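You operate a simulated robot arm through the tools that you are given. There is no shell and no other tool. Be economical: measure what you need, move in short steps, check, and stop when the job is done.

You run a simulated robot arm. Do the job below in one go: nothing can be reset, and whatever is moved stays where it is left.

TASK
Latch both straps on the strapped box and tension them into the green.
Fine: yellow and white strap latch shut, black and blue strap lever folded up, each gauge in its green band.

It is judged by the outcome, as a careful person would: the job done as asked, and still so three seconds after it is handed in. It fails if anything else is knocked over, pushed out of place, dropped, spilled or broken.

THE ROBOT
A 7-joint arm with a two-finger parallel gripper on a trunk, on a base that drives. Base frame: it is fixed to the floor where the robot stands at the start and does not move with it; the origin is under the middle of the robot, x ahead of it, y to its left, z up. Readings come in mm, degrees, newtons and seconds.
With the tool pointing down near the work surface it reaches from about 360 to 760 mm from the robot's upright axis, wherever it stands. Its first joint turns from -143.0 to 143.0 degrees. Places, roughly: black strap lever [500, 0, 1100]; blue strap lever [500, -500, 1100]; drawer latch [500, 800, 1100]; white strap latch [400, -500, 1400]; yellow strap latch [400, 0, 1400]. Payload 3 kg.
Tool frame: the origin (TCP) lies between the finger pads and is the grasp point; the fingertips stand 30 mm ahead of it; z points along the fingers, y is the line along which they close. The gripper opens to 94 mm. The fingers are 28 mm wide and 10 mm thick; the gripper's body (50 by 96 mm) begins 55 mm behind the TCP.
Orientation is that of the tool frame in the base frame, as a unit quaternion [w, x, y, z]. With the fingers straight down and closing along the base's y, the tool's x points along the base's -x, its y along +y and its z along -z.

THE INTERFACE
- The arm moves only by the tool step_arm. Its argument "targets" is text: rows parted by semicolons, each of 6 numbers parted by spaces: the shift along the tool's x, y, z in mm, then the turn, a rotation vector about the tool's x, y, z in degrees. In form: dx dy dz ax ay az; .... A call has 1 to 8 rows; each row shifts and turns the commanded pose from where the row before left it, along the tool's axes as they then stand. "grip" is the closure, from 0 (fully open) to 1 (shut), set as the call begins (left out, the last holds). Rows are played at 5 a second. More than 50 mm and 8.6 degrees between two rows, or a gripper value outside its range, and nothing of the call is played. Where a pose cannot be reached the arm comes as near as it can. A force on the tool above 90 N (or 10 N above the force at the start of the call, whichever is more), or a blocked arm, ends the call early, and 0.2 s more pass. The fingers move at their own pace (about 45 mm/s each) and stop on an object; they squeeze with about 30 N. The grip force told is the motor's: it shows also when the fingers shut on nothing. Time passes only in rows, and 0.2 s behind the last, so rows that do not move let the fingers close. The reply holds the time, the measured pose of the TCP, the force on the tool along the base axes, the opening and the grip force, in the units named above and with some noise, with the torque about the TCP (base axes, N m) and any sound that the robot's microphone picked up.
- Cameras (640 x 400 px; columns grow to the right, rows downward): "scene" is now at [47.7, 98.4, 1900.5]; the picture's right is [0.10, -0.99, -0.03], its down [-0.75, -0.06, -0.66] and it looks along [0.65, 0.09, -0.75] (base axes); focal length 228 px, centre (320, 200). "wrist" rides on the gripper at [76, 14, -103] in the tool frame; the picture's right is [-0.18, 0.98, 0.00], its down [-0.75, -0.14, -0.64] and it looks along [-0.63, -0.12, 0.77] (tool axes); focal length 243 px, centre (320, 200).
- get_image(camera): a new picture of that camera. The clock stands still meanwhile.
- slide_trunk(by): slides the trunk up (or, below 0, down) by that many mm; the arm and the scene camera ride with it, the base frame stays. It gives what a move gives, with no picture.
- roll_base(legs): drives the robot by 1 to 6 legs, each [ahead, left, turn to the left] in mm, mm and degrees, along the robot's own axes; the way and the turn of a leg run together, so that a leg with both is an arc; at most 1500 mm and 180 degrees a leg. The arm and the cameras ride along, it lands a little off, and it stops where it bumps. It gives what a move gives.
- head_to(pan, tilt): turns the head with the scene camera to pan (to the left, within 143 degrees either way) and tilt (down, from -29 to 69), counted from straight ahead of the robot. It gives what a move gives.
- measure_at(camera, pixels): for up to 12 pixels [column, row] of the newest picture of that camera ("zoom" is the newest enlarged one), the place [x, y, z] in the base frame of the surface seen there, good to about 3 mm, but the place of the scene camera against the robot may be out by one fixed shift of up to 18 mm in any direction. The clock stands still meanwhile.
- zoom(camera, box): a new picture of the part [left, top, right, bottom] of that camera's present view, enlarged. The clock stands still meanwhile.
- finish_job(): hands the job in; it is judged then, once.

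Work in short steps. Measure before you move; look again where a grasp or a placing could have gone wrong, and mend it. You have 80 turns and 52 pictures in all, those below and enlarged ones among them. Open the gripper and draw the arm clear of the work before you hand the job in, unless the task says otherwise; then end with one line.

The tools are called after "Call:" by a JSON object that holds its "name" and its "arguments". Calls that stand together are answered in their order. step_arm: Moves the arm, as the interface text tells. Its arguments: {"type":"object","properties":{"targets":{"type":"string"},"grip":{"type":"number"}},"required":["targets"]} The other tools are called the same way: slide_trunk (by) slides the trunk up or down; roll_base (legs) drives the base; head_to (pan, tilt) turns the head that bears the scene camera; get_image (camera) takes a picture; measure_at (camera, pixels) gives the place of the surface under pixels of a picture; zoom (camera, box) takes an enlarged picture of a part of a camera's view; finish_job () hands the job in.

At the start:

```text
t: 0.0
eef_pos: [436.4, -243.2, 1591.6]
ee_rot: [0.0, 0.002, 1.0, 0.012]
ft_force: [-0.1, -0.4, -2.7]
moment: [0.04, -0.03, -0.04]
gripper_width: 94.0
grip_force: 0.1
trunk travel left (down, up): [-336.0, 54.0]
robot x, y, heading: [-2.5, -8.2, -0.2]
head pan, tilt: [6.0, 49.1]
```

scene: 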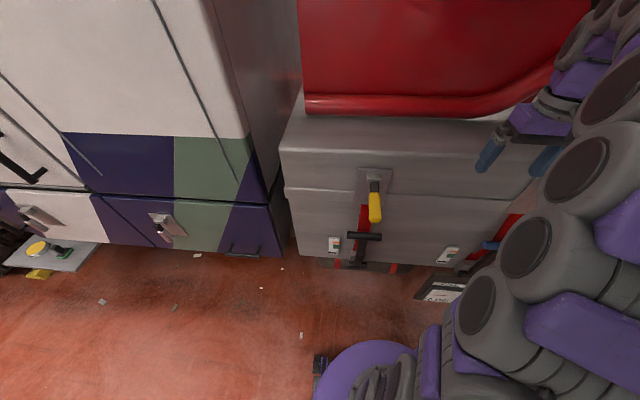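
wrist: 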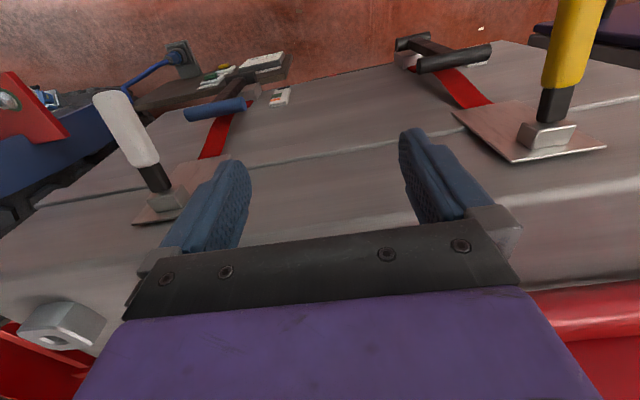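

The scene shows the yellow latch near (375,205) and the black lever near (363,240). I'll zoom in on them and on the blue/white strap area.

Call:
{"name": "zoom", "arguments": {"camera": "scene", "box": [300, 150, 460, 280]}}

Call:
{"name": "get_image", "arguments": {"camera": "wrist"}}

Call:
{"name": "measure_at", "arguments": {"camera": "scene", "pixels": [[375, 185], [375, 200], [375, 217], [350, 236], [364, 236], [379, 236], [360, 255], [334, 244], [448, 254], [330, 200], [330, 180], [330, 230]]}}

Call:
{"name": "measure_at", "arguments": {"camera": "wrist", "pixels": [[545, 135], [555, 95], [580, 40], [600, 3], [165, 205], [150, 170], [130, 130], [110, 95], [190, 115], [240, 103], [410, 45], [490, 52]]}}

```text
3.08 times, centred on (380, 215) of scene
```

zoom: 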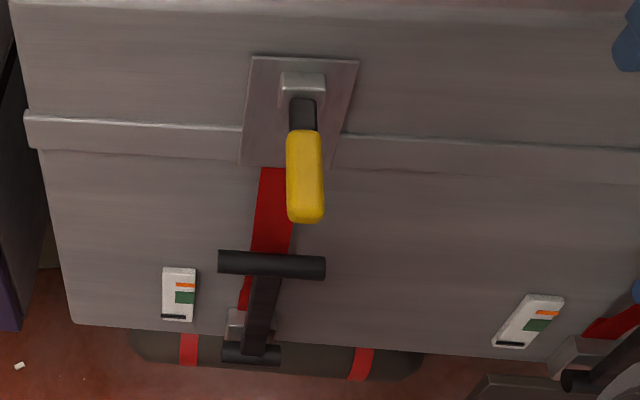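

```text
48 pictures are left
```

wrist: 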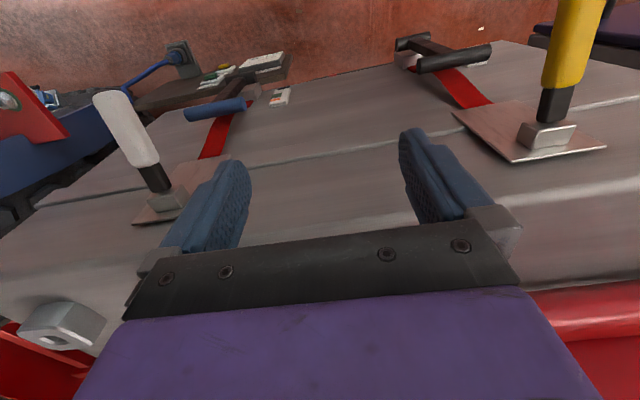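

```text
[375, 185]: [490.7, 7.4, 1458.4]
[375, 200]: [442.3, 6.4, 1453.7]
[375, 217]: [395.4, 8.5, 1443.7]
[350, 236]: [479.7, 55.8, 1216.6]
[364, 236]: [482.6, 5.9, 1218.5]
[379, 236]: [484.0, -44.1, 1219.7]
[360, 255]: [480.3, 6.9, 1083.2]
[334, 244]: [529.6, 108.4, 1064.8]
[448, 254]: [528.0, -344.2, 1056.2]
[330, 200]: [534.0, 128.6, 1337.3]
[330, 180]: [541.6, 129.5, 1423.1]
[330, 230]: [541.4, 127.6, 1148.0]
```

```text
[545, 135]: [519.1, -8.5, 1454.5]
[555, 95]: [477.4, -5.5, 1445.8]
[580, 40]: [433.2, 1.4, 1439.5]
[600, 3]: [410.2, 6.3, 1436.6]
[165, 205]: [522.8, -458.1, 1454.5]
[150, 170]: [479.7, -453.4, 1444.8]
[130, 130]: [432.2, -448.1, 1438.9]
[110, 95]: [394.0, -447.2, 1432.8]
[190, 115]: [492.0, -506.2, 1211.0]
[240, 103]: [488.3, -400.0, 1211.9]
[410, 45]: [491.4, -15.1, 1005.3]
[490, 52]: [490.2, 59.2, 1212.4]
```

Yellow and white handles stick out horizontally from pivots near z≈1450, and the T-levers stand with crossbars near z≈1215. I'll take closer looks at the levers and gauges.

Call:
{"name": "zoom", "arguments": {"camera": "scene", "box": [320, 225, 400, 275]}}

Call:
{"name": "zoom", "arguments": {"camera": "wrist", "box": [380, 20, 520, 110]}}

Call:
{"name": "zoom", "arguments": {"camera": "wrist", "box": [100, 30, 300, 160]}}

```text
8.00 times, centred on (360, 250) of scene
```

zoom: 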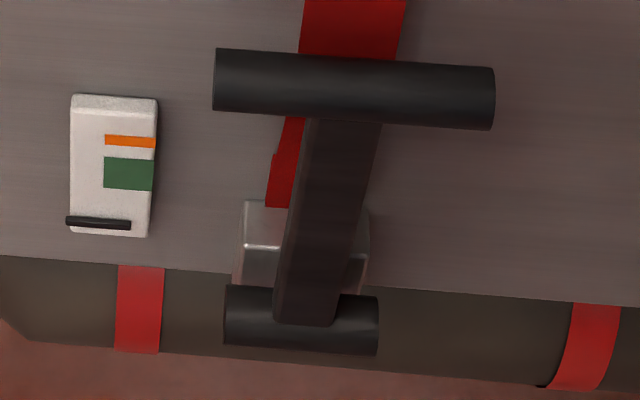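

```text
4.44 times, centred on (450, 65) of wrist
```

zoom: 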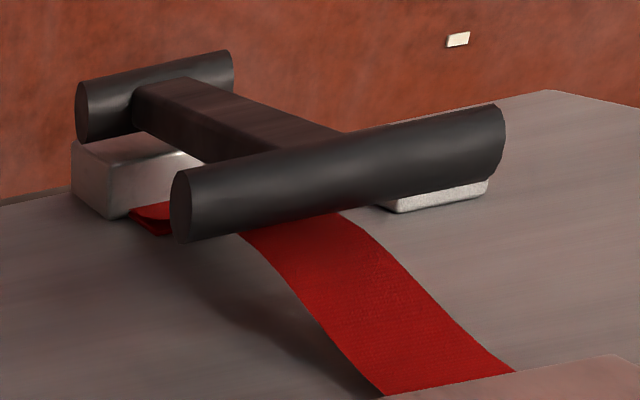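

```text
3.08 times, centred on (200, 95) of wrist
```

zoom: 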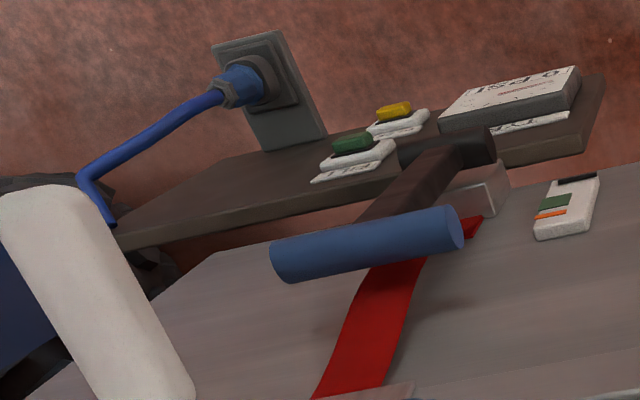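

The T-levers look folded up already, with both gauges at the bottom, and the latch handles are open. To get room for tilted tool work I'll drive the base back about 160 mm.

Call:
{"name": "roll_base", "arguments": {"legs": [[-160, 0, 0]]}}

```text
t: 1.4
eef_pos: [275.6, -188.9, 1600.0]
ee_rot: [0.0, 0.003, 1.0, -0.006]
ft_force: [0.6, 0.3, 0.1]
moment: [0.02, -0.02, 0.04]
gripper_width: 93.9
grip_force: 0.0
trunk travel left (down, up): [-336.0, 54.0]
robot x, y, heading: [-160.1, -5.2, -0.5]
head pan, tilt: [6.0, 49.1]
```

TCP is now at (276,-189,1600). Next I move over to x≈375, y≈2 at the same height, close the fingers, and tilt the tool 45° forward.

Call:
{"name": "step_arm", "arguments": {"targets": "-20 38 0 0 0 0; -20 38 0 0 0 0; -20 38 0 0 0 0; -20 38 0 0 0 0; -20 39 0 0 0 0; 0 0 0 0 0 0", "grip": 1}}

Call:
{"name": "step_arm", "arguments": {"targets": "0 0 0 0 -7.5 0; 0 0 0 0 -7.5 0; 0 0 0 0 -7.5 0; 0 0 0 0 -7.5 0; 0 0 0 0 -7.5 0; 0 0 0 0 -7.5 0; 0 0 0 0 0 0"}}

Call:
{"name": "get_image", "arguments": {"camera": "scene"}}

```text
t: 2.8
eef_pos: [373.0, -16.4, 1577.0]
ee_rot: [0.003, 0.002, 1.0, 0.0]
ft_force: [1.1, 0.4, 0.4]
moment: [-0.01, 0.0, 0.03]
gripper_width: 0.1
grip_force: 26.1
out of reach, approached as far as the arm can: row 4
trunk travel left (down, up): [-336.0, 54.0]
robot x, y, heading: [-158.0, 0.3, -0.1]
head pan, tilt: [6.0, 49.1]
```

```text
t: 4.6
eef_pos: [374.1, -15.1, 1576.0]
ee_rot: [0.383, 0.002, 0.924, -0.004]
ft_force: [-0.3, 0.1, -0.3]
moment: [0.0, 0.0, -0.05]
gripper_width: 0.1
grip_force: 30.0
trunk travel left (down, up): [-336.0, 54.0]
robot x, y, heading: [-159.3, -6.9, -0.2]
head pan, tilt: [6.0, 49.1]
stopped in row 7: the arm was blocked; the commanded pose is now the measured one
```

```text
44 pictures are left
```

scene: 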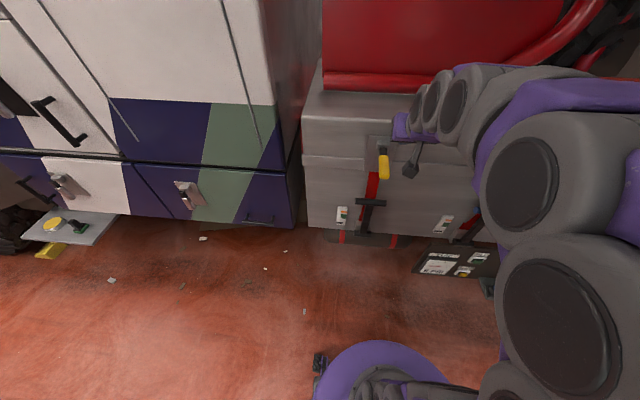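

The arm is at its upper limit at z≈1576, so I'll lower the trunk 80 mm; the fingertip stays above the handle (z≈1475).

Call:
{"name": "slide_trunk", "arguments": {"by": -80}}

Call:
{"name": "get_image", "arguments": {"camera": "wrist"}}

```text
t: 5.8
eef_pos: [375.4, -18.4, 1495.5]
ee_rot: [0.384, 0.002, 0.923, -0.002]
ft_force: [0.4, -0.2, -1.1]
moment: [0.03, -0.01, 0.04]
gripper_width: 0.0
grip_force: 30.2
trunk travel left (down, up): [-256.0, 134.0]
robot x, y, heading: [-155.7, -6.4, -0.4]
head pan, tilt: [6.0, 49.1]
```

```text
43 pictures are left
```

wrist: 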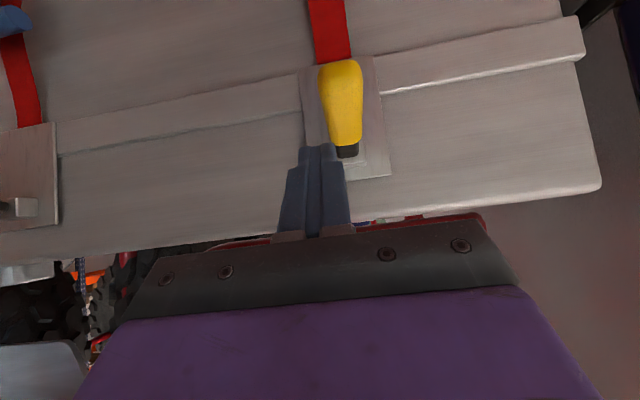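

The yellow handle is at pixel (343,100), just right of the fingertips. I'll measure it.

Call:
{"name": "measure_at", "arguments": {"camera": "wrist", "pixels": [[340, 70], [342, 100], [344, 130], [347, 150], [320, 100], [362, 100], [313, 145], [300, 75], [370, 62], [386, 172]]}}

```text
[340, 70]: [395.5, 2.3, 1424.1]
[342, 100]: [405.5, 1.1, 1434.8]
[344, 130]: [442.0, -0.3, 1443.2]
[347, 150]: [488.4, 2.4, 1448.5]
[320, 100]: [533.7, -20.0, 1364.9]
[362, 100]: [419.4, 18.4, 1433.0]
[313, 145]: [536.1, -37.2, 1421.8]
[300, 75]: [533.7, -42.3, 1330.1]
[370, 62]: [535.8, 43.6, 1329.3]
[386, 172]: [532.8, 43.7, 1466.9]
```

Handle centre y≈2, x 390–470, top z≈1435; I shift +20 in y, then come to just above it and press down through the first 30° of arc.

Call:
{"name": "step_arm", "arguments": {"targets": "0 20 0 0 0 0; 1 0 17 0 0 0; 0 0 16 0 0 0; 0 0 0 0 0 0"}}

Call:
{"name": "step_arm", "arguments": {"targets": "9 0 13 0 0 0; 9 0 13 0 0 0; 10 0 13 0 0 0; 0 0 0 0 0 0"}}

Call:
{"name": "get_image", "arguments": {"camera": "wrist"}}

```text
t: 6.8
eef_pos: [396.6, -17.5, 1472.6]
ee_rot: [0.385, 0.006, 0.923, 0.003]
ft_force: [-0.1, 0.5, 1.0]
moment: [-0.02, -0.01, 0.0]
gripper_width: 0.0
grip_force: 30.5
trunk travel left (down, up): [-256.0, 134.0]
robot x, y, heading: [-160.4, -10.2, 0.0]
head pan, tilt: [6.0, 49.1]
```

```text
t: 7.8
eef_pos: [409.4, -23.2, 1424.5]
ee_rot: [0.386, 0.008, 0.923, 0.001]
ft_force: [17.8, -62.5, 8.8]
moment: [-1.41, -0.43, -0.52]
gripper_width: 0.0
grip_force: 29.5
trunk travel left (down, up): [-256.0, 134.0]
robot x, y, heading: [-158.7, -9.0, -0.3]
head pan, tilt: [6.0, 49.1]
```

```text
42 pictures are left
```

wrist: 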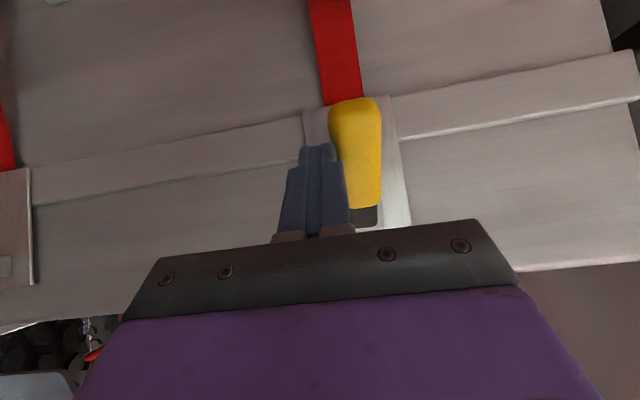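

The y shift did not happen (y=-23) and the fingers press the handle's side with 62 N. I back up and out along the same path.

Call:
{"name": "step_arm", "arguments": {"targets": "-10 0 -13 0 0 0; -9 0 -13 0 0 0; -9 0 -13 0 0 0; 0 0 -33 0 0 0; 0 0 0 0 0 0"}}

Call:
{"name": "step_arm", "arguments": {"targets": "0 10 0 0 0 0; 0 10 0 0 0 0; 0 0 0 0 0 0; 0 0 0 0 0 0"}}

```text
t: 8.7
eef_pos: [399.2, -20.7, 1464.0]
ee_rot: [0.367, 0.011, 0.93, -0.015]
ft_force: [23.9, -81.7, -37.6]
moment: [-2.5, -0.41, -0.78]
gripper_width: 0.0
grip_force: 30.2
trunk travel left (down, up): [-256.0, 134.0]
robot x, y, heading: [-161.9, -9.3, -0.8]
head pan, tilt: [6.0, 49.1]
stopped in row 4: the force on the tool passed its limit at 94 N (the readings are from after the stop); the commanded pose is now the measured one
```

```text
t: 9.0
eef_pos: [391.9, -21.7, 1462.6]
ee_rot: [0.37, 0.044, 0.927, -0.035]
ft_force: [26.7, -56.3, -3.3]
moment: [-1.83, -0.67, -0.95]
gripper_width: 0.0
grip_force: 30.3
trunk travel left (down, up): [-256.0, 134.0]
robot x, y, heading: [-128.9, -21.1, -3.8]
head pan, tilt: [6.0, 49.1]
stopped in row 1: the force on the tool passed its limit at 114 N (the readings are from after the stop); the commanded pose is now the measured one
```

Forces remain high even after retreating, and the base reading shifted. I stop to look.

Call:
{"name": "get_image", "arguments": {"camera": "scene"}}

Call:
{"name": "get_image", "arguments": {"camera": "wrist"}}

```text
41 pictures are left
```

scene: 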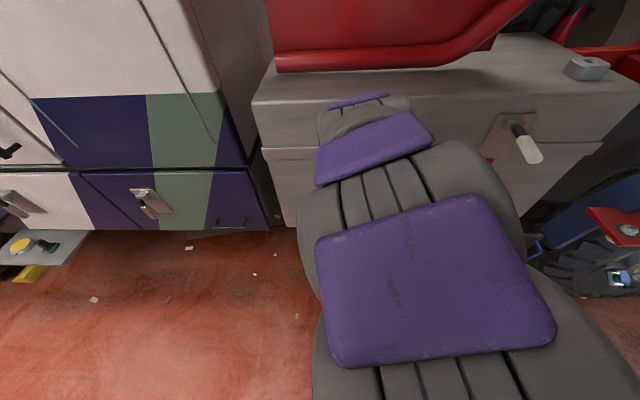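

```text
40 pictures are left
```

wrist: 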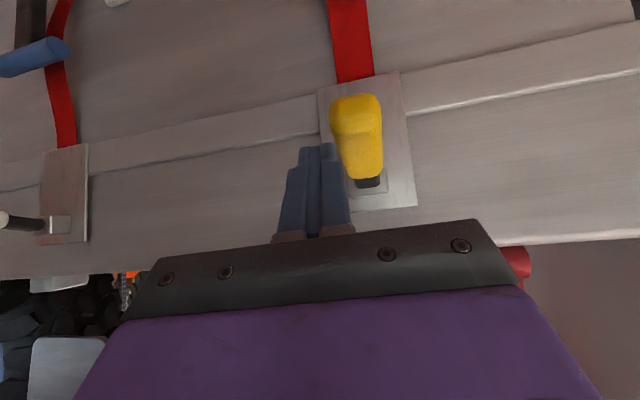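

The arm seems to have swung its elbow into a new configuration. I let it settle with still rows and read the state.

Call:
{"name": "step_arm", "arguments": {"targets": "0 0 0 0 0 0; 0 0 0 0 0 0"}}

```text
t: 9.2
eef_pos: [416.6, 92.1, 1448.3]
ee_rot: [0.339, 0.06, 0.939, -0.014]
ft_force: [4.9, -2.1, -0.2]
moment: [0.12, 0.26, 0.09]
gripper_width: 0.0
grip_force: 30.3
trunk travel left (down, up): [-256.0, 134.0]
robot x, y, heading: [-113.3, -8.1, -5.2]
head pan, tilt: [6.0, 49.1]
stopped in row 1: the force on the tool passed its limit at 112 N (the readings are from after the stop); the commanded pose is now the measured one
```

The tool has sprung to y=92 and forces are now near zero. I look again and re-read.

Call:
{"name": "step_arm", "arguments": {"targets": "0 0 0 0 0 0; 0 0 0 0 0 0; 0 0 0 0 0 0"}}

Call:
{"name": "get_image", "arguments": {"camera": "wrist"}}

Call:
{"name": "get_image", "arguments": {"camera": "scene"}}

```text
t: 10.1
eef_pos: [390.1, 51.2, 1468.8]
ee_rot: [0.366, 0.05, 0.929, -0.025]
ft_force: [-0.4, 0.7, 0.7]
moment: [-0.05, 0.0, -0.09]
gripper_width: 0.0
grip_force: 30.1
trunk travel left (down, up): [-256.0, 134.0]
robot x, y, heading: [-117.6, -11.7, -4.8]
head pan, tilt: [6.0, 49.1]
```

```text
39 pictures are left
```

wrist: 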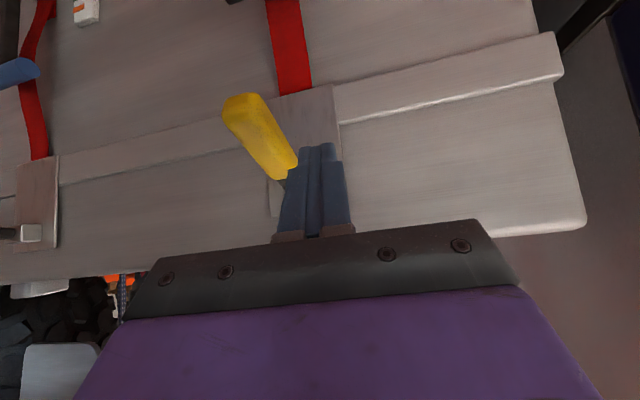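

```text
38 pictures are left
```

scene: 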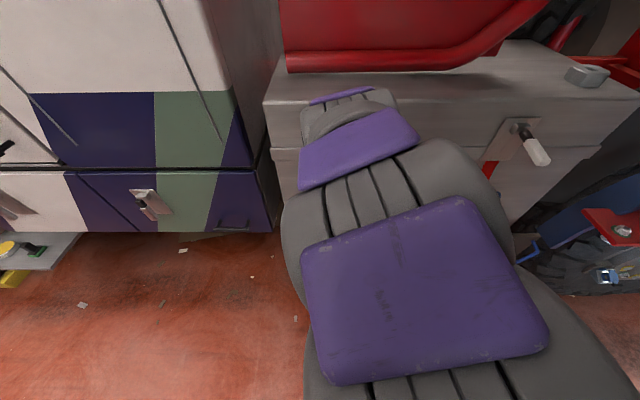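

I'm now left of the handle (y=51), free of force. I measure whether the yellow handle is still as it was.

Call:
{"name": "measure_at", "arguments": {"camera": "wrist", "pixels": [[243, 105], [262, 135], [285, 165], [276, 198], [335, 95], [335, 140]]}}

Call:
{"name": "zoom", "arguments": {"camera": "wrist", "box": [180, 60, 400, 240]}}

```text
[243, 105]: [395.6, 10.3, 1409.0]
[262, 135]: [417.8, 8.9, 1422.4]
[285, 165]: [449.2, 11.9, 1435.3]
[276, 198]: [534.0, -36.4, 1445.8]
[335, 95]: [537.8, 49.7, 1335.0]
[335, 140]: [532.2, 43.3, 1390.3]
```

```text
2.22 times, centred on (290, 150) of wrist
```

zoom: 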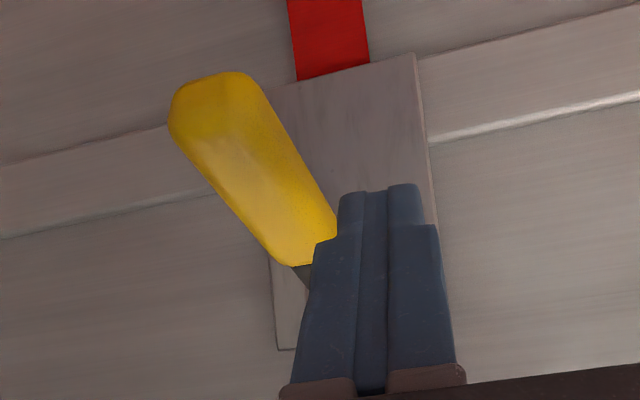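

The handle is intact and has turned down slightly (~25°), so it closes downward. I back off along the tool axis and then shift to y≈5, verifying.

Call:
{"name": "step_arm", "arguments": {"targets": "0 0 -25 0 0 0; 0 0 -25 0 0 0; 0 -17 0 0 0 0; 0 -17 0 0 0 0; 0 -16 0 0 0 0; 0 0 0 0 0 0; 0 0 0 0 0 0"}}

Call:
{"name": "get_image", "arguments": {"camera": "wrist"}}

```text
t: 11.8
eef_pos: [357.8, 26.0, 1503.6]
ee_rot: [0.366, 0.04, 0.928, -0.064]
ft_force: [0.6, 0.2, -1.1]
moment: [0.01, 0.03, 0.03]
gripper_width: 0.0
grip_force: 29.4
trunk travel left (down, up): [-256.0, 134.0]
robot x, y, heading: [-116.4, -14.4, -5.3]
head pan, tilt: [6.0, 49.1]
stopped in row 7: the arm was blocked; the commanded pose is now the measured one
```

```text
36 pictures are left
```

wrist: 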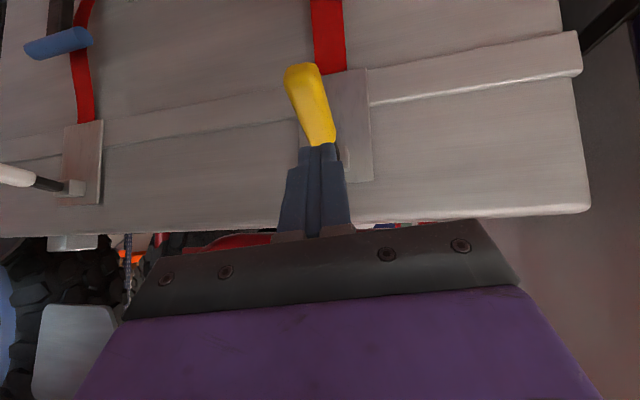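

The arm blocks because the wrist is too close to the trunk in this tilted pose. I drive the base back 200 mm more and straighten the heading.

Call:
{"name": "roll_base", "arguments": {"legs": [[-200, 0, 0], [0, 0, 5]]}}

Call:
{"name": "step_arm", "arguments": {"targets": "0 0 0 0 0 0"}}

Call:
{"name": "get_image", "arguments": {"camera": "scene"}}

```text
t: 13.9
eef_pos: [149.9, 55.4, 1504.9]
ee_rot: [0.37, 0.003, 0.927, -0.051]
ft_force: [-1.2, -0.4, -0.2]
moment: [0.03, -0.01, 0.02]
gripper_width: 0.0
grip_force: 30.2
trunk travel left (down, up): [-256.0, 134.0]
robot x, y, heading: [-316.8, -10.4, 0.0]
head pan, tilt: [6.0, 49.1]
```

```text
t: 14.3
eef_pos: [150.4, 40.0, 1507.0]
ee_rot: [0.372, 0.005, 0.927, -0.046]
ft_force: [0.5, -0.6, -0.3]
moment: [-0.02, 0.0, -0.02]
gripper_width: 0.2
grip_force: 30.5
trunk travel left (down, up): [-256.0, 134.0]
robot x, y, heading: [-318.1, -6.0, 0.2]
head pan, tilt: [6.0, 49.1]
```

```text
35 pictures are left
```

scene: 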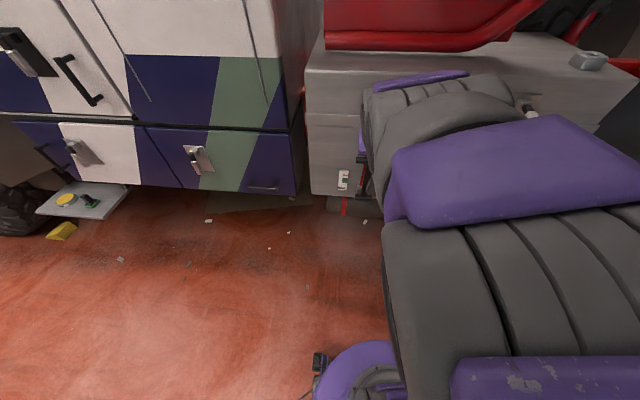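

Base now at x≈-317. I correct the 5° roll and move forward to stand just above and outside the yellow handle.

Call:
{"name": "step_arm", "arguments": {"targets": "0 0 0 -5 0 0; -23.5 -6 29 0 0 0; -23.5 -6 29 0 0 0; -23.5 -6 29 0 0 0; -23.5 -6 29 0 0 0; -23.5 -6 29 0 0 0; 0 0 0 0 0 0; 0 0 0 0 0 0"}}

Call:
{"name": "get_image", "arguments": {"camera": "wrist"}}

```text
t: 16.1
eef_pos: [335.8, 27.9, 1478.7]
ee_rot: [0.37, -0.014, 0.929, -0.01]
ft_force: [0.3, 0.1, -0.4]
moment: [0.02, 0.0, -0.04]
gripper_width: 0.0
grip_force: 30.6
trunk travel left (down, up): [-256.0, 134.0]
robot x, y, heading: [-317.9, -2.7, 0.1]
head pan, tilt: [6.0, 49.1]
```

```text
34 pictures are left
```

wrist: 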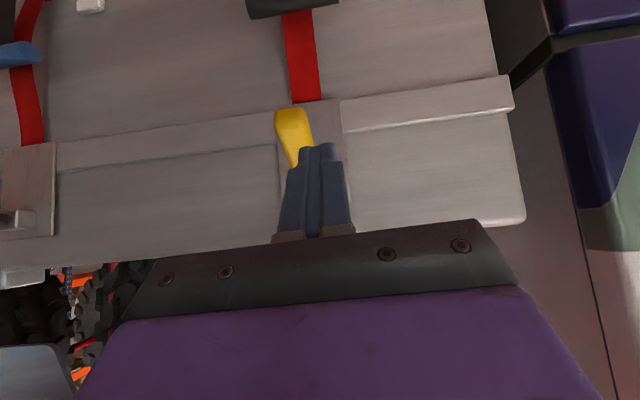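

Control is better now; at (336,28,1479). I shift to y≈2 and x≈377.

Call:
{"name": "step_arm", "arguments": {"targets": "0 -13 0 0 0 0; 0 -13 0 0 0 0; -14 0 16 0 0 0; -14 0 16 0 0 0; 0 0 0 0 0 0; 0 0 0 0 0 0"}}

Call:
{"name": "get_image", "arguments": {"camera": "wrist"}}

```text
t: 17.5
eef_pos: [378.3, -34.5, 1477.9]
ee_rot: [0.371, -0.008, 0.928, -0.001]
ft_force: [-0.3, -1.9, -0.3]
moment: [0.03, 0.01, 0.06]
gripper_width: 0.2
grip_force: 30.1
trunk travel left (down, up): [-256.0, 134.0]
robot x, y, heading: [-315.8, -9.9, -0.2]
head pan, tilt: [6.0, 49.1]
```

```text
33 pictures are left
```

wrist: 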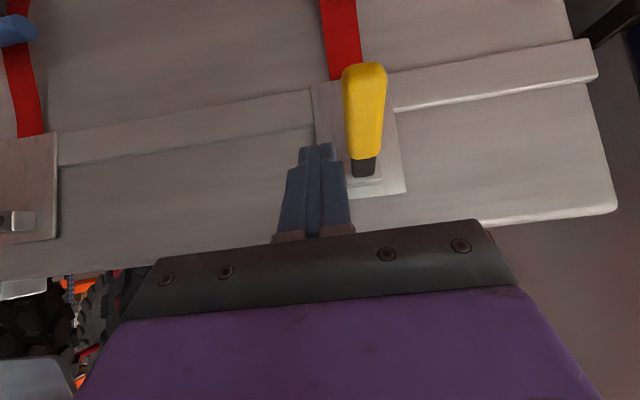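

y went to -34 instead of 2; I wait with still rows to see whether it is swinging and settles.

Call:
{"name": "step_arm", "arguments": {"targets": "0 0 0 0 0 0; 0 0 0 0 0 0"}}

Call:
{"name": "step_arm", "arguments": {"targets": "0 0 0 0 0 0; 0 0 0 0 0 0; 0 0 0 0 0 0; 0 0 0 0 0 0"}}

```text
t: 18.1
eef_pos: [377.5, 1.7, 1477.5]
ee_rot: [0.371, -0.014, 0.929, -0.01]
ft_force: [0.1, 0.8, 0.1]
moment: [-0.02, -0.02, -0.02]
gripper_width: 0.0
grip_force: 30.0
trunk travel left (down, up): [-256.0, 134.0]
robot x, y, heading: [-317.8, -2.1, -0.0]
head pan, tilt: [6.0, 49.1]
```

```text
t: 19.1
eef_pos: [377.1, -17.3, 1478.0]
ee_rot: [0.37, -0.011, 0.929, -0.004]
ft_force: [-0.1, -1.0, 0.1]
moment: [0.01, -0.01, 0.01]
gripper_width: 0.0
grip_force: 29.9
trunk travel left (down, up): [-256.0, 134.0]
robot x, y, heading: [-318.3, -3.5, 0.0]
head pan, tilt: [6.0, 49.1]
```

It is swaying laterally. I sample with more waiting to learn amplitude and decay.

Call:
{"name": "step_arm", "arguments": {"targets": "0 0 0 0 0 0"}}

Call:
{"name": "step_arm", "arguments": {"targets": "0 0 0 0 0 0"}}

Call:
{"name": "step_arm", "arguments": {"targets": "0 0 0 0 0 0; 0 0 0 0 0 0; 0 0 0 0 0 0; 0 0 0 0 0 0; 0 0 0 0 0 0; 0 0 0 0 0 0; 0 0 0 0 0 0; 0 0 0 0 0 0"}}

Call:
{"name": "step_arm", "arguments": {"targets": "0 0 0 0 0 0"}}

```text
t: 19.5
eef_pos: [379.1, -9.7, 1478.9]
ee_rot: [0.371, -0.013, 0.929, -0.006]
ft_force: [0.8, 0.8, -0.8]
moment: [-0.03, -0.02, 0.0]
gripper_width: 0.1
grip_force: 29.5
trunk travel left (down, up): [-256.0, 134.0]
robot x, y, heading: [-319.7, 0.4, 0.3]
head pan, tilt: [6.0, 49.1]
```

```text
t: 19.9
eef_pos: [378.1, -8.6, 1477.7]
ee_rot: [0.37, -0.012, 0.929, -0.008]
ft_force: [0.5, 0.0, -0.3]
moment: [0.01, 0.0, 0.05]
gripper_width: 0.0
grip_force: 30.6
trunk travel left (down, up): [-256.0, 134.0]
robot x, y, heading: [-315.7, -4.4, 0.1]
head pan, tilt: [6.0, 49.1]
```

```text
t: 21.7
eef_pos: [379.0, -11.3, 1477.9]
ee_rot: [0.37, -0.012, 0.929, -0.006]
ft_force: [-0.6, -0.8, -0.1]
moment: [-0.03, -0.03, -0.01]
gripper_width: 0.0
grip_force: 29.6
trunk travel left (down, up): [-256.0, 134.0]
robot x, y, heading: [-311.4, -6.8, 0.1]
head pan, tilt: [6.0, 49.1]
```

```text
t: 22.1
eef_pos: [378.8, -11.8, 1478.4]
ee_rot: [0.371, -0.012, 0.928, -0.006]
ft_force: [-0.1, -0.4, -0.2]
moment: [-0.01, 0.01, 0.01]
gripper_width: 0.0
grip_force: 29.7
trunk travel left (down, up): [-256.0, 134.0]
robot x, y, heading: [-318.6, -5.5, -0.2]
head pan, tilt: [6.0, 49.1]
```

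The sway dies out in ~2 s; settled y=-11.5. I move +13 in y in gentle rows and let it settle.

Call:
{"name": "step_arm", "arguments": {"targets": "0 2 0 0 0 0; 0 3 0 0 0 0; 0 3 0 0 0 0; 0 3 0 0 0 0; 0 2 0 0 0 0; 0 0 0 0 0 0; 0 0 0 0 0 0; 0 0 0 0 0 0"}}

Call:
{"name": "step_arm", "arguments": {"targets": "0 0 0 0 0 0; 0 0 0 0 0 0; 0 0 0 0 0 0; 0 0 0 0 0 0"}}

Call:
{"name": "get_image", "arguments": {"camera": "wrist"}}

```text
t: 23.9
eef_pos: [378.9, 1.9, 1478.0]
ee_rot: [0.37, -0.011, 0.929, -0.007]
ft_force: [-0.6, 0.1, -0.4]
moment: [0.03, 0.01, 0.03]
gripper_width: 0.1
grip_force: 29.8
trunk travel left (down, up): [-256.0, 134.0]
robot x, y, heading: [-318.1, -5.5, 0.2]
head pan, tilt: [6.0, 49.1]
```

```text
t: 24.9
eef_pos: [379.8, 2.8, 1479.2]
ee_rot: [0.37, -0.013, 0.929, -0.006]
ft_force: [0.2, -0.1, 0.2]
moment: [-0.03, -0.02, 0.0]
gripper_width: 0.0
grip_force: 30.2
trunk travel left (down, up): [-256.0, 134.0]
robot x, y, heading: [-317.6, -5.4, 0.1]
head pan, tilt: [6.0, 49.1]
```

```text
32 pictures are left
```

wrist: 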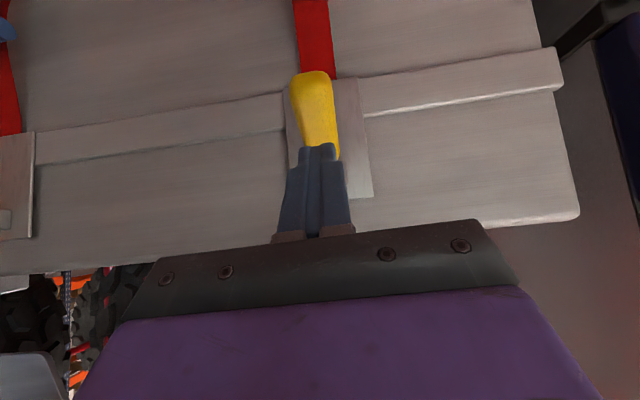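

Aligned over the handle: tip ahead of it at (321,150). I press down along the arc, first part.

Call:
{"name": "step_arm", "arguments": {"targets": "4.5 0 12 0 0 0; 4.5 0 12 0 0 0; 4.5 0 12 0 0 0; 4.5 0 12 0 0 0; 2 0 12 0 0 0; 2 0 12 0 0 0; 2 0 11 0 0 0; 2 0 11 0 0 0"}}

Call:
{"name": "step_arm", "arguments": {"targets": "-1 0 8 0 0 0; -1 0 8 0 0 0; -1.5 0 8 0 0 0; -1.5 0 8 0 0 0; 0 0 0 0 0 0"}}

Call:
{"name": "get_image", "arguments": {"camera": "wrist"}}

```text
t: 26.7
eef_pos: [426.0, 2.7, 1391.0]
ee_rot: [0.37, -0.012, 0.929, -0.007]
ft_force: [-0.3, -0.5, -0.2]
moment: [-0.01, -0.04, 0.01]
gripper_width: 0.3
grip_force: 30.5
trunk travel left (down, up): [-256.0, 134.0]
robot x, y, heading: [-316.1, -5.6, 0.3]
head pan, tilt: [6.0, 49.1]
```

```text
t: 27.9
eef_pos: [451.1, 1.9, 1372.3]
ee_rot: [0.371, -0.013, 0.929, -0.006]
ft_force: [0.1, -0.5, 0.2]
moment: [0.01, -0.03, 0.0]
gripper_width: 0.0
grip_force: 30.3
trunk travel left (down, up): [-256.0, 134.0]
robot x, y, heading: [-316.2, -8.8, 0.1]
head pan, tilt: [6.0, 49.1]
```

```text
31 pictures are left
```

wrist: 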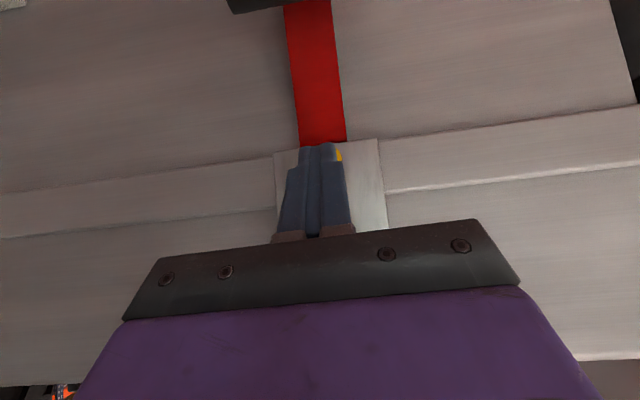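

The handle is folding down under the fingers with little force (only a sliver of yellow at (340,155)). I press on toward the face.

Call:
{"name": "step_arm", "arguments": {"targets": "-3 0 7 0 0 0; -3 0 7 0 0 0; -4 0 7 0 0 0; -4 0 6 0 0 0; -4 0 4 0 0 0; -4 0 4 0 0 0; 0 0 0 0 0 0"}}

Call:
{"name": "get_image", "arguments": {"camera": "wrist"}}

```text
t: 29.0
eef_pos: [458.5, 2.3, 1369.8]
ee_rot: [0.369, -0.012, 0.929, -0.007]
ft_force: [-101.7, -0.5, 33.1]
moment: [0.07, 0.29, 0.01]
gripper_width: 0.0
grip_force: 30.1
trunk travel left (down, up): [-256.0, 134.0]
robot x, y, heading: [-317.0, -5.1, 0.0]
head pan, tilt: [6.0, 49.1]
stopped in row 5: the force on the tool passed its limit at 97 N (the readings are from after the stop); the commanded pose is now the measured one
```

```text
30 pictures are left
```

wrist: 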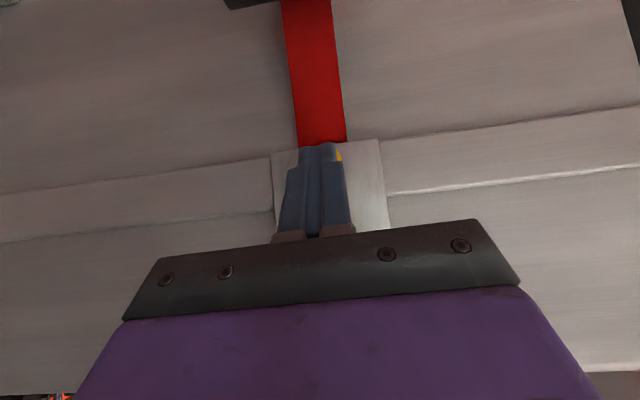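

~100 N against the face at x≈458 suggests the handle is flat or at its snap. I back off and look from the wrist.

Call:
{"name": "step_arm", "arguments": {"targets": "0 0 -15 0 0 0; 0 0 -20 0 0 0; 0 0 -20 0 0 0; 0 0 -20 0 0 0; 0 0 0 0 0 0; 0 0 0 0 0 0"}}

Call:
{"name": "get_image", "arguments": {"camera": "wrist"}}

```text
t: 30.4
eef_pos: [428.4, 2.0, 1412.5]
ee_rot: [0.363, -0.012, 0.932, -0.006]
ft_force: [0.6, 0.0, 0.3]
moment: [0.06, -0.02, 0.03]
gripper_width: 0.2
grip_force: 29.8
trunk travel left (down, up): [-256.0, 134.0]
robot x, y, heading: [-320.4, -3.6, 0.3]
head pan, tilt: [6.0, 49.1]
```

```text
29 pictures are left
```

wrist: 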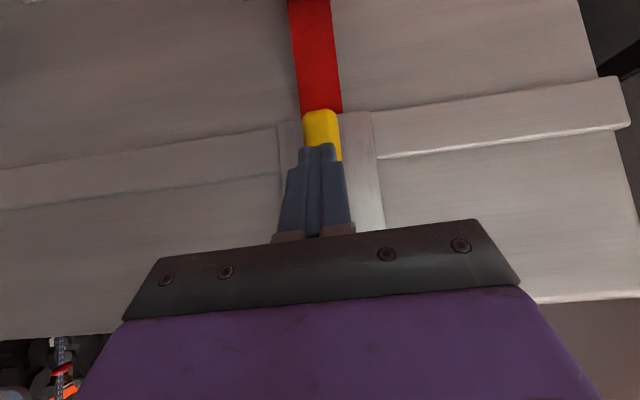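

I measure the yellow handle now.

Call:
{"name": "measure_at", "arguments": {"camera": "wrist", "pixels": [[320, 114], [322, 125], [325, 140], [338, 148], [285, 140], [360, 140]]}}

Call:
{"name": "step_arm", "arguments": {"targets": "-30 0 -20 0 0 0; -30 0 -20 0 0 0; -30 0 -20 0 0 0; 0 0 -20 0 0 0; 0 0 0 0 0 0; 0 0 0 0 0 0"}}

Call:
{"name": "zoom", "arguments": {"camera": "wrist", "box": [220, 40, 440, 240]}}

```text
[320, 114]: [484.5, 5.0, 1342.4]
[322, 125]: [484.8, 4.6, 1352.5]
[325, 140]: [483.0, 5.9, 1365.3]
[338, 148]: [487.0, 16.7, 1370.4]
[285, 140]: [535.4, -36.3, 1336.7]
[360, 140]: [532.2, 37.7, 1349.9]
```

```text
t: 31.8
eef_pos: [440.2, 3.6, 1533.2]
ee_rot: [0.363, -0.012, 0.932, -0.007]
ft_force: [0.6, -0.2, 0.8]
moment: [0.03, 0.04, 0.01]
gripper_width: 0.1
grip_force: 30.2
trunk travel left (down, up): [-256.0, 134.0]
robot x, y, heading: [-320.5, -4.5, 0.2]
head pan, tilt: [6.0, 49.1]
```

```text
2.00 times, centred on (330, 140) of wrist
```

zoom: 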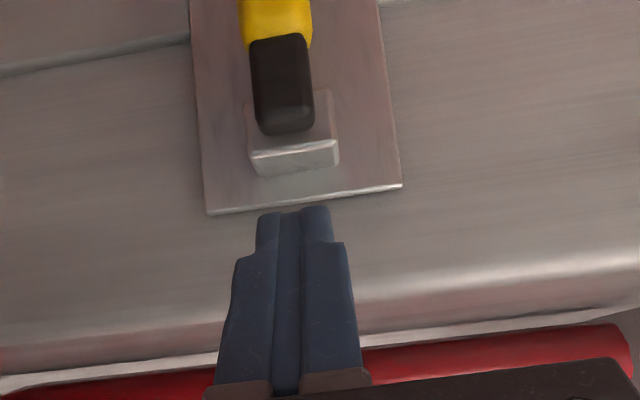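

Yellow handle lies flat (x≈484 along its length) and stays: latched. Now I pull back and look to the right before driving the base sideways to the white latch.

Call:
{"name": "step_arm", "arguments": {"targets": "20 0 -20 0 0 0; 20 0 -25 0 0 0; 20 0 -25 0 0 0; 0 0 0 0 0 0"}}

Call:
{"name": "head_to", "arguments": {"pan": -50, "tilt": 45}}

Call:
{"name": "get_image", "arguments": {"camera": "scene"}}

```text
t: 32.8
eef_pos: [351.3, 1.4, 1540.7]
ee_rot: [0.362, -0.011, 0.932, -0.007]
ft_force: [-1.0, -1.0, 0.2]
moment: [-0.02, -0.03, -0.02]
gripper_width: 0.2
grip_force: 29.9
trunk travel left (down, up): [-256.0, 134.0]
robot x, y, heading: [-321.1, -3.9, 0.1]
head pan, tilt: [6.0, 49.1]
```

```text
t: 34.0
eef_pos: [348.8, 2.8, 1541.3]
ee_rot: [0.364, -0.012, 0.931, -0.007]
ft_force: [0.2, 1.2, 0.4]
moment: [-0.04, 0.0, 0.0]
gripper_width: 0.0
grip_force: 30.4
trunk travel left (down, up): [-256.0, 134.0]
robot x, y, heading: [-317.8, -5.2, 0.2]
head pan, tilt: [-50.0, 45.0]
```

```text
27 pictures are left
```

scene: 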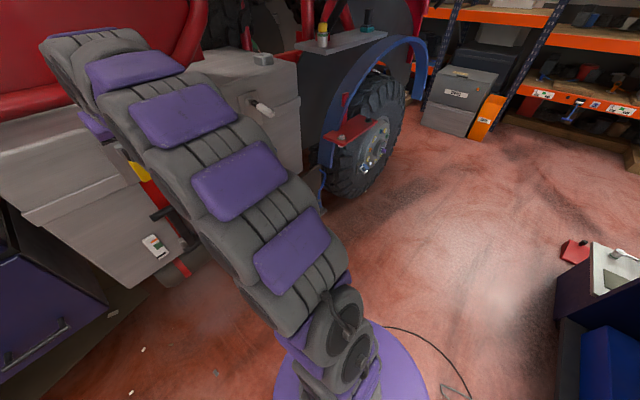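

Floor to the right looks free except a thin cable near (440,355). I measure it and the red step.

Call:
{"name": "measure_at", "arguments": {"camera": "scene", "pixels": [[420, 335], [455, 375], [462, 395], [345, 130], [330, 150], [560, 300], [370, 380], [265, 108], [310, 160], [440, 260]]}}

```text
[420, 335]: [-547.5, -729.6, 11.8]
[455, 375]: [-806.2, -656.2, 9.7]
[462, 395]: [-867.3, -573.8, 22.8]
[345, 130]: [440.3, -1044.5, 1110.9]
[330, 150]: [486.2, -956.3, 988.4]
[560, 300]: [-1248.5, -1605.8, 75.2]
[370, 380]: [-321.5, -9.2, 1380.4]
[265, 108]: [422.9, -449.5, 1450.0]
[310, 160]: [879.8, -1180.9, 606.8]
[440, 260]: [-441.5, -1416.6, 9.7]
```

The cable lies near y≈-700, so I drive only 300 mm right and 70 mm ahead, keeping clear of it.

Call:
{"name": "roll_base", "arguments": {"legs": [[0, -300, 0], [70, 0, 0]]}}

Call:
{"name": "step_arm", "arguments": {"targets": "0 0 0 0 0 0; 0 0 0 0 0 0; 0 0 0 0 0 0; 0 0 0 0 0 0; 0 0 0 0 0 0; 0 0 0 0 0 0; 0 0 0 0 0 0; 0 0 0 0 0 0"}}

```text
t: 36.7
eef_pos: [423.0, -304.1, 1539.4]
ee_rot: [0.361, -0.008, 0.932, -0.007]
ft_force: [1.2, -0.5, -1.8]
moment: [-0.01, -0.02, 0.0]
gripper_width: 0.1
grip_force: 30.1
trunk travel left (down, up): [-256.0, 134.0]
robot x, y, heading: [-246.3, -301.9, -0.2]
head pan, tilt: [-50.0, 45.0]
```

```text
t: 38.5
eef_pos: [419.1, -275.1, 1539.5]
ee_rot: [0.363, -0.012, 0.932, -0.014]
ft_force: [-0.3, 1.4, -0.1]
moment: [-0.04, -0.01, -0.03]
gripper_width: 0.2
grip_force: 30.0
trunk travel left (down, up): [-256.0, 134.0]
robot x, y, heading: [-251.8, -298.9, -0.4]
head pan, tilt: [-50.0, 45.0]
```

TCP at (419,-275,1540). I move laterally to y≈-448 gently while staying high, then back to x≈375.

Call:
{"name": "step_arm", "arguments": {"targets": "0 -10 0 0 0 0; 0 -20 0 0 0 0; 4 -28 -4 0 0 0; 6 -30 -6 0 0 0; 8 -30 -8 0 0 0; 8 -26 -8 0 0 0; 6 -18 -6 0 0 0; 0 -10 0 0 0 0"}}

Call:
{"name": "step_arm", "arguments": {"targets": "0 0 0 0 0 0; 0 0 0 0 0 0; 0 0 0 0 0 0; 0 0 0 0 0 0; 0 0 0 0 0 0; 0 0 0 0 0 0; 0 0 0 0 0 0; 0 0 0 0 0 0"}}

Call:
{"name": "get_image", "arguments": {"camera": "wrist"}}

```text
t: 40.3
eef_pos: [376.2, -446.8, 1549.8]
ee_rot: [0.362, -0.014, 0.932, -0.015]
ft_force: [0.1, 0.1, -0.3]
moment: [-0.03, -0.01, -0.02]
gripper_width: 0.0
grip_force: 30.2
trunk travel left (down, up): [-256.0, 134.0]
robot x, y, heading: [-248.5, -301.3, -0.1]
head pan, tilt: [-50.0, 45.0]
```

```text
t: 42.1
eef_pos: [374.8, -448.8, 1549.7]
ee_rot: [0.362, -0.012, 0.932, -0.015]
ft_force: [0.9, 0.3, -0.1]
moment: [-0.02, 0.02, -0.03]
gripper_width: 0.0
grip_force: 29.9
trunk travel left (down, up): [-256.0, 134.0]
robot x, y, heading: [-248.0, -300.6, -0.4]
head pan, tilt: [-50.0, 45.0]
```

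```text
26 pictures are left
```

wrist: 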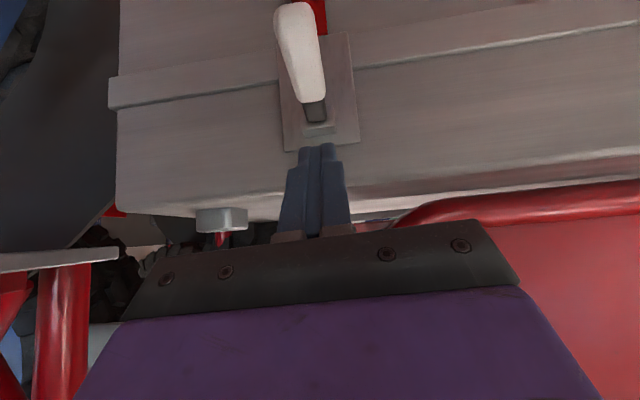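

Call:
{"name": "measure_at", "arguments": {"camera": "wrist", "pixels": [[295, 15], [302, 50], [312, 95], [314, 112], [282, 90], [354, 90], [278, 30], [320, 50]]}}

```text
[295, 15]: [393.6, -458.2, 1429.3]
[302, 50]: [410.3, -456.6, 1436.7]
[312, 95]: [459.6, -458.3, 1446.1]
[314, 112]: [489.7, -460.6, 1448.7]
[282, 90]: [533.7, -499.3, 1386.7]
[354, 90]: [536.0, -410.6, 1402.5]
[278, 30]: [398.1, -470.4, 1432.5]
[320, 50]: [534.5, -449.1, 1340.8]
```

White handle centre y≈-457, top z≈1432. I shift -8 in y and descend to the same pre-press height as before.

Call:
{"name": "step_arm", "arguments": {"targets": "0 -2 0 0 0 0; 0 -3 0 0 0 0; 0 -3 0 0 0 0; 15 0 18 0 0 0; 15 0 18 0 0 0; 15 0 18 0 0 0; 0 0 0 0 0 0; 0 0 0 0 0 0"}}

Call:
{"name": "step_arm", "arguments": {"targets": "0 0 0 0 0 0; 0 0 0 0 0 0; 0 0 0 0 0 0; 0 0 0 0 0 0"}}

```text
t: 43.9
eef_pos: [377.9, -464.8, 1480.3]
ee_rot: [0.363, -0.012, 0.932, -0.012]
ft_force: [-0.5, 0.5, -0.3]
moment: [-0.03, 0.01, 0.01]
gripper_width: 0.0
grip_force: 30.3
trunk travel left (down, up): [-256.0, 134.0]
robot x, y, heading: [-253.4, -299.3, -0.6]
head pan, tilt: [-50.0, 45.0]
```

```text
t: 44.9
eef_pos: [377.7, -467.6, 1479.9]
ee_rot: [0.363, -0.01, 0.932, -0.013]
ft_force: [0.6, 0.0, 0.4]
moment: [0.0, -0.03, -0.05]
gripper_width: 0.2
grip_force: 30.1
trunk travel left (down, up): [-256.0, 134.0]
robot x, y, heading: [-246.5, -298.7, 0.0]
head pan, tilt: [-50.0, 45.0]
```

y is -467.6; I correct +10, let it settle, then press along the arc.

Call:
{"name": "step_arm", "arguments": {"targets": "0 3 0 0 0 0; 0 4 0 0 0 0; 0 3 0 0 0 0; 0 0 0 0 0 0; 0 0 0 0 0 0; 0 0 0 0 0 0; 0 0 0 0 0 0; 0 0 0 0 0 0"}}

Call:
{"name": "step_arm", "arguments": {"targets": "4.5 0 12 0 0 0; 4.5 0 12 0 0 0; 4.5 0 12 0 0 0; 4.5 0 12 0 0 0; 2 0 12 0 0 0; 2 0 12 0 0 0; 2 0 11 0 0 0; 2 0 11 0 0 0"}}

```text
t: 46.7
eef_pos: [378.7, -459.3, 1478.4]
ee_rot: [0.363, -0.01, 0.932, -0.012]
ft_force: [-0.4, -1.1, 0.2]
moment: [0.0, 0.01, -0.04]
gripper_width: 0.0
grip_force: 29.8
trunk travel left (down, up): [-256.0, 134.0]
robot x, y, heading: [-248.3, -303.1, -0.2]
head pan, tilt: [-50.0, 45.0]
```

```text
t: 48.5
eef_pos: [423.2, -461.9, 1391.5]
ee_rot: [0.363, -0.01, 0.932, -0.012]
ft_force: [-0.2, -0.4, -0.1]
moment: [-0.03, 0.03, -0.01]
gripper_width: 0.0
grip_force: 29.8
trunk travel left (down, up): [-256.0, 134.0]
robot x, y, heading: [-249.1, -304.1, 0.0]
head pan, tilt: [-50.0, 45.0]
```

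Same trajectory as with yellow; I continue pressing toward the face until contact force stops it.

Call:
{"name": "step_arm", "arguments": {"targets": "-1 1 8 0 0 0; -1 1 8 0 0 0; -1.5 0 8 0 0 0; -1.5 0 8 0 0 0; 0 0 0 0 0 0"}}

Call:
{"name": "step_arm", "arguments": {"targets": "-3 0 7 0 0 0; -3 0 7 0 0 0; -4 0 7 0 0 0; -4 0 6 0 0 0; -4 0 4 0 0 0; -4 0 4 0 0 0; 0 0 0 0 0 0"}}

Call:
{"name": "step_arm", "arguments": {"targets": "0 0 -15 0 0 0; 0 0 -20 0 0 0; 0 0 -20 0 0 0; 0 0 -20 0 0 0; -10 0 -10 0 0 0; 0 0 0 0 0 0; 0 0 0 0 0 0"}}

Call:
{"name": "get_image", "arguments": {"camera": "wrist"}}

```text
t: 49.7
eef_pos: [448.3, -459.4, 1371.3]
ee_rot: [0.363, -0.01, 0.932, -0.012]
ft_force: [-0.1, -0.2, 0.0]
moment: [-0.02, 0.0, -0.02]
gripper_width: 0.0
grip_force: 30.2
trunk travel left (down, up): [-256.0, 134.0]
robot x, y, heading: [-250.5, -299.1, -0.2]
head pan, tilt: [-50.0, 45.0]
```

```text
t: 50.8
eef_pos: [458.6, -459.2, 1368.5]
ee_rot: [0.362, -0.009, 0.932, -0.013]
ft_force: [-102.8, -2.4, 36.4]
moment: [0.76, 0.24, -0.06]
gripper_width: 0.5
grip_force: 30.0
trunk travel left (down, up): [-256.0, 134.0]
robot x, y, heading: [-253.6, -301.5, -0.3]
head pan, tilt: [-50.0, 45.0]
stopped in row 5: the force on the tool passed its limit at 96 N (the readings are from after the stop); the commanded pose is now the measured one
```

```text
t: 52.4
eef_pos: [432.5, -460.0, 1424.1]
ee_rot: [0.357, -0.01, 0.934, -0.011]
ft_force: [-1.0, -0.9, 0.5]
moment: [0.01, 0.01, 0.01]
gripper_width: 0.0
grip_force: 30.0
trunk travel left (down, up): [-256.0, 134.0]
robot x, y, heading: [-248.1, -304.0, -0.3]
head pan, tilt: [-50.0, 45.0]
```

```text
25 pictures are left
```

wrist: 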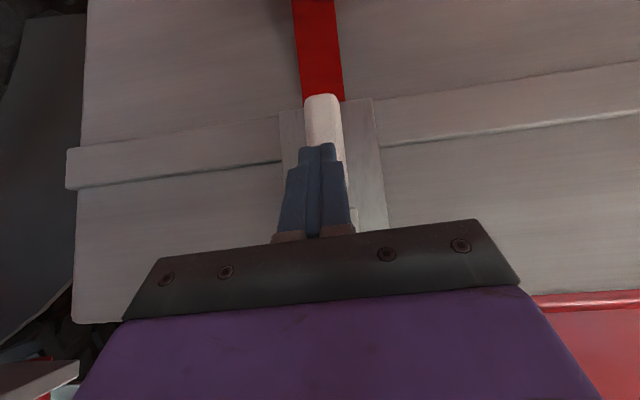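

White handle is flat as well: both latched. Now I retreat, shift the base 100 mm right to face the blue lever, lower the trunk 100 mm, and un-tilt the tool.

Call:
{"name": "step_arm", "arguments": {"targets": "10 0 -30 0 0 0; 10 0 -30 0 0 0; 10 0 -25 0 0 0; 0 0 0 0 0 0"}}

Call:
{"name": "roll_base", "arguments": {"legs": [[0, -100, 0]]}}

Call:
{"name": "slide_trunk", "arguments": {"by": -100}}

Call:
{"name": "step_arm", "arguments": {"targets": "0 0 0 0 6 0; 0 3 0 0 6 0; 0 5 0 0 6 0; 0 8 0 0 6 0; 0 8 0 0 6 0; 0 8 0 0 6.5 0; 0 5 0 0 6 0; 0 0 0 0 0 0"}}

```text
t: 53.4
eef_pos: [356.1, -459.4, 1464.8]
ee_rot: [0.355, -0.01, 0.935, -0.01]
ft_force: [0.0, 0.1, -0.6]
moment: [0.0, 0.0, 0.01]
gripper_width: 0.2
grip_force: 30.0
trunk travel left (down, up): [-256.0, 134.0]
robot x, y, heading: [-249.3, -303.9, -0.5]
head pan, tilt: [-50.0, 45.0]
```

```text
t: 54.5
eef_pos: [356.5, -495.2, 1470.1]
ee_rot: [0.354, -0.02, 0.935, -0.029]
ft_force: [0.8, 0.3, 1.8]
moment: [-0.08, 0.1, -0.03]
gripper_width: 0.0
grip_force: 30.3
trunk travel left (down, up): [-256.0, 134.0]
robot x, y, heading: [-250.5, -387.3, -0.5]
head pan, tilt: [-50.0, 45.0]
```

```text
t: 55.9
eef_pos: [353.1, -570.8, 1364.4]
ee_rot: [0.357, -0.008, 0.934, -0.005]
ft_force: [-0.4, -1.7, -1.1]
moment: [0.09, -0.02, 0.04]
gripper_width: 0.2
grip_force: 30.6
trunk travel left (down, up): [-156.0, 234.0]
robot x, y, heading: [-250.4, -396.1, -0.1]
head pan, tilt: [-50.0, 45.0]
```

```text
t: 57.7
eef_pos: [335.6, -503.7, 1329.3]
ee_rot: [-0.009, -0.008, 1.0, -0.019]
ft_force: [0.0, 0.2, -0.4]
moment: [-0.02, -0.04, 0.02]
gripper_width: 0.0
grip_force: 30.0
out of reach, approached as far as the arm can: row 7
trunk travel left (down, up): [-156.0, 234.0]
robot x, y, heading: [-250.6, -389.1, -0.3]
head pan, tilt: [-50.0, 45.0]
```

Tool is now straight down at (336,-504,1329). I open the gripper and turn 90° about the tool axis so it closes along x, also moving down a little.

Call:
{"name": "step_arm", "arguments": {"targets": "0 0 0 0 0 8; 0 0 2 0 0 8; 0 0 2 0 0 8; 0 0 2 0 0 8; 0 0 2 0 0 8; 0 0 2 0 0 8; 0 0 0 0 0 8; 0 0 0 0 0 8", "grip": 0.3}}

Call:
{"name": "step_arm", "arguments": {"targets": "0 0 0 0 0 8; 0 0 0 0 0 8; 0 0 0 0 0 8; 0 0 0 0 0 2; 0 0 0 0 0 0; 0 0 0 0 0 0; 0 0 0 0 0 0; 0 0 0 0 0 0"}}

Call:
{"name": "head_to", "arguments": {"pan": -5, "tilt": 45}}

Call:
{"name": "get_image", "arguments": {"camera": "scene"}}

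Call:
{"name": "get_image", "arguments": {"camera": "wrist"}}

```text
t: 59.5
eef_pos: [334.8, -485.3, 1320.3]
ee_rot: [0.007, 0.523, 0.852, -0.024]
ft_force: [-0.2, -0.2, 0.1]
moment: [-0.05, -0.01, 0.01]
gripper_width: 65.8
grip_force: 0.0
trunk travel left (down, up): [-156.0, 234.0]
robot x, y, heading: [-253.8, -389.7, -0.5]
head pan, tilt: [-50.0, 45.0]
```

```text
t: 61.3
eef_pos: [333.4, -489.7, 1319.5]
ee_rot: [0.01, 0.701, 0.712, -0.022]
ft_force: [0.7, 1.4, 0.4]
moment: [-0.01, 0.0, 0.0]
gripper_width: 65.7
grip_force: 0.0
trunk travel left (down, up): [-156.0, 234.0]
robot x, y, heading: [-252.6, -386.8, -0.3]
head pan, tilt: [-50.0, 45.0]
```

```text
t: 62.4
eef_pos: [333.7, -506.4, 1319.6]
ee_rot: [0.007, 0.701, 0.713, -0.018]
ft_force: [-0.1, -0.9, -0.1]
moment: [0.0, -0.04, 0.01]
gripper_width: 65.9
grip_force: 0.0
trunk travel left (down, up): [-156.0, 234.0]
robot x, y, heading: [-250.4, -392.1, -0.3]
head pan, tilt: [-5.0, 45.0]
```

```text
24 pictures are left
```

scene: 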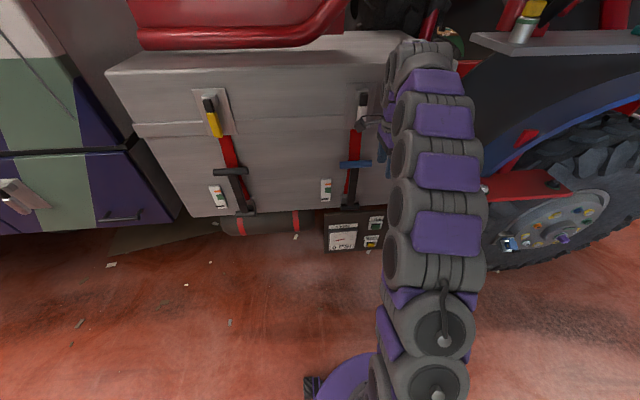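

```text
23 pictures are left
```

wrist: 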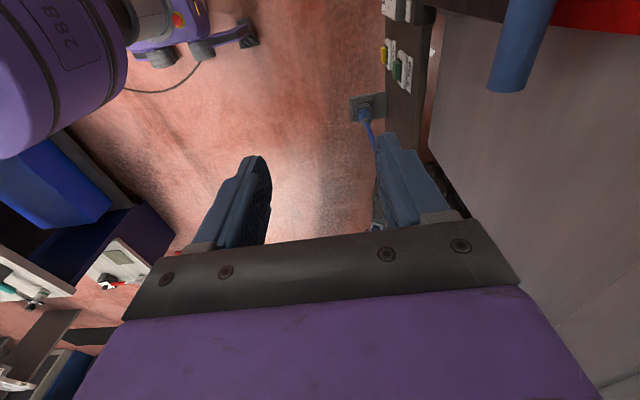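

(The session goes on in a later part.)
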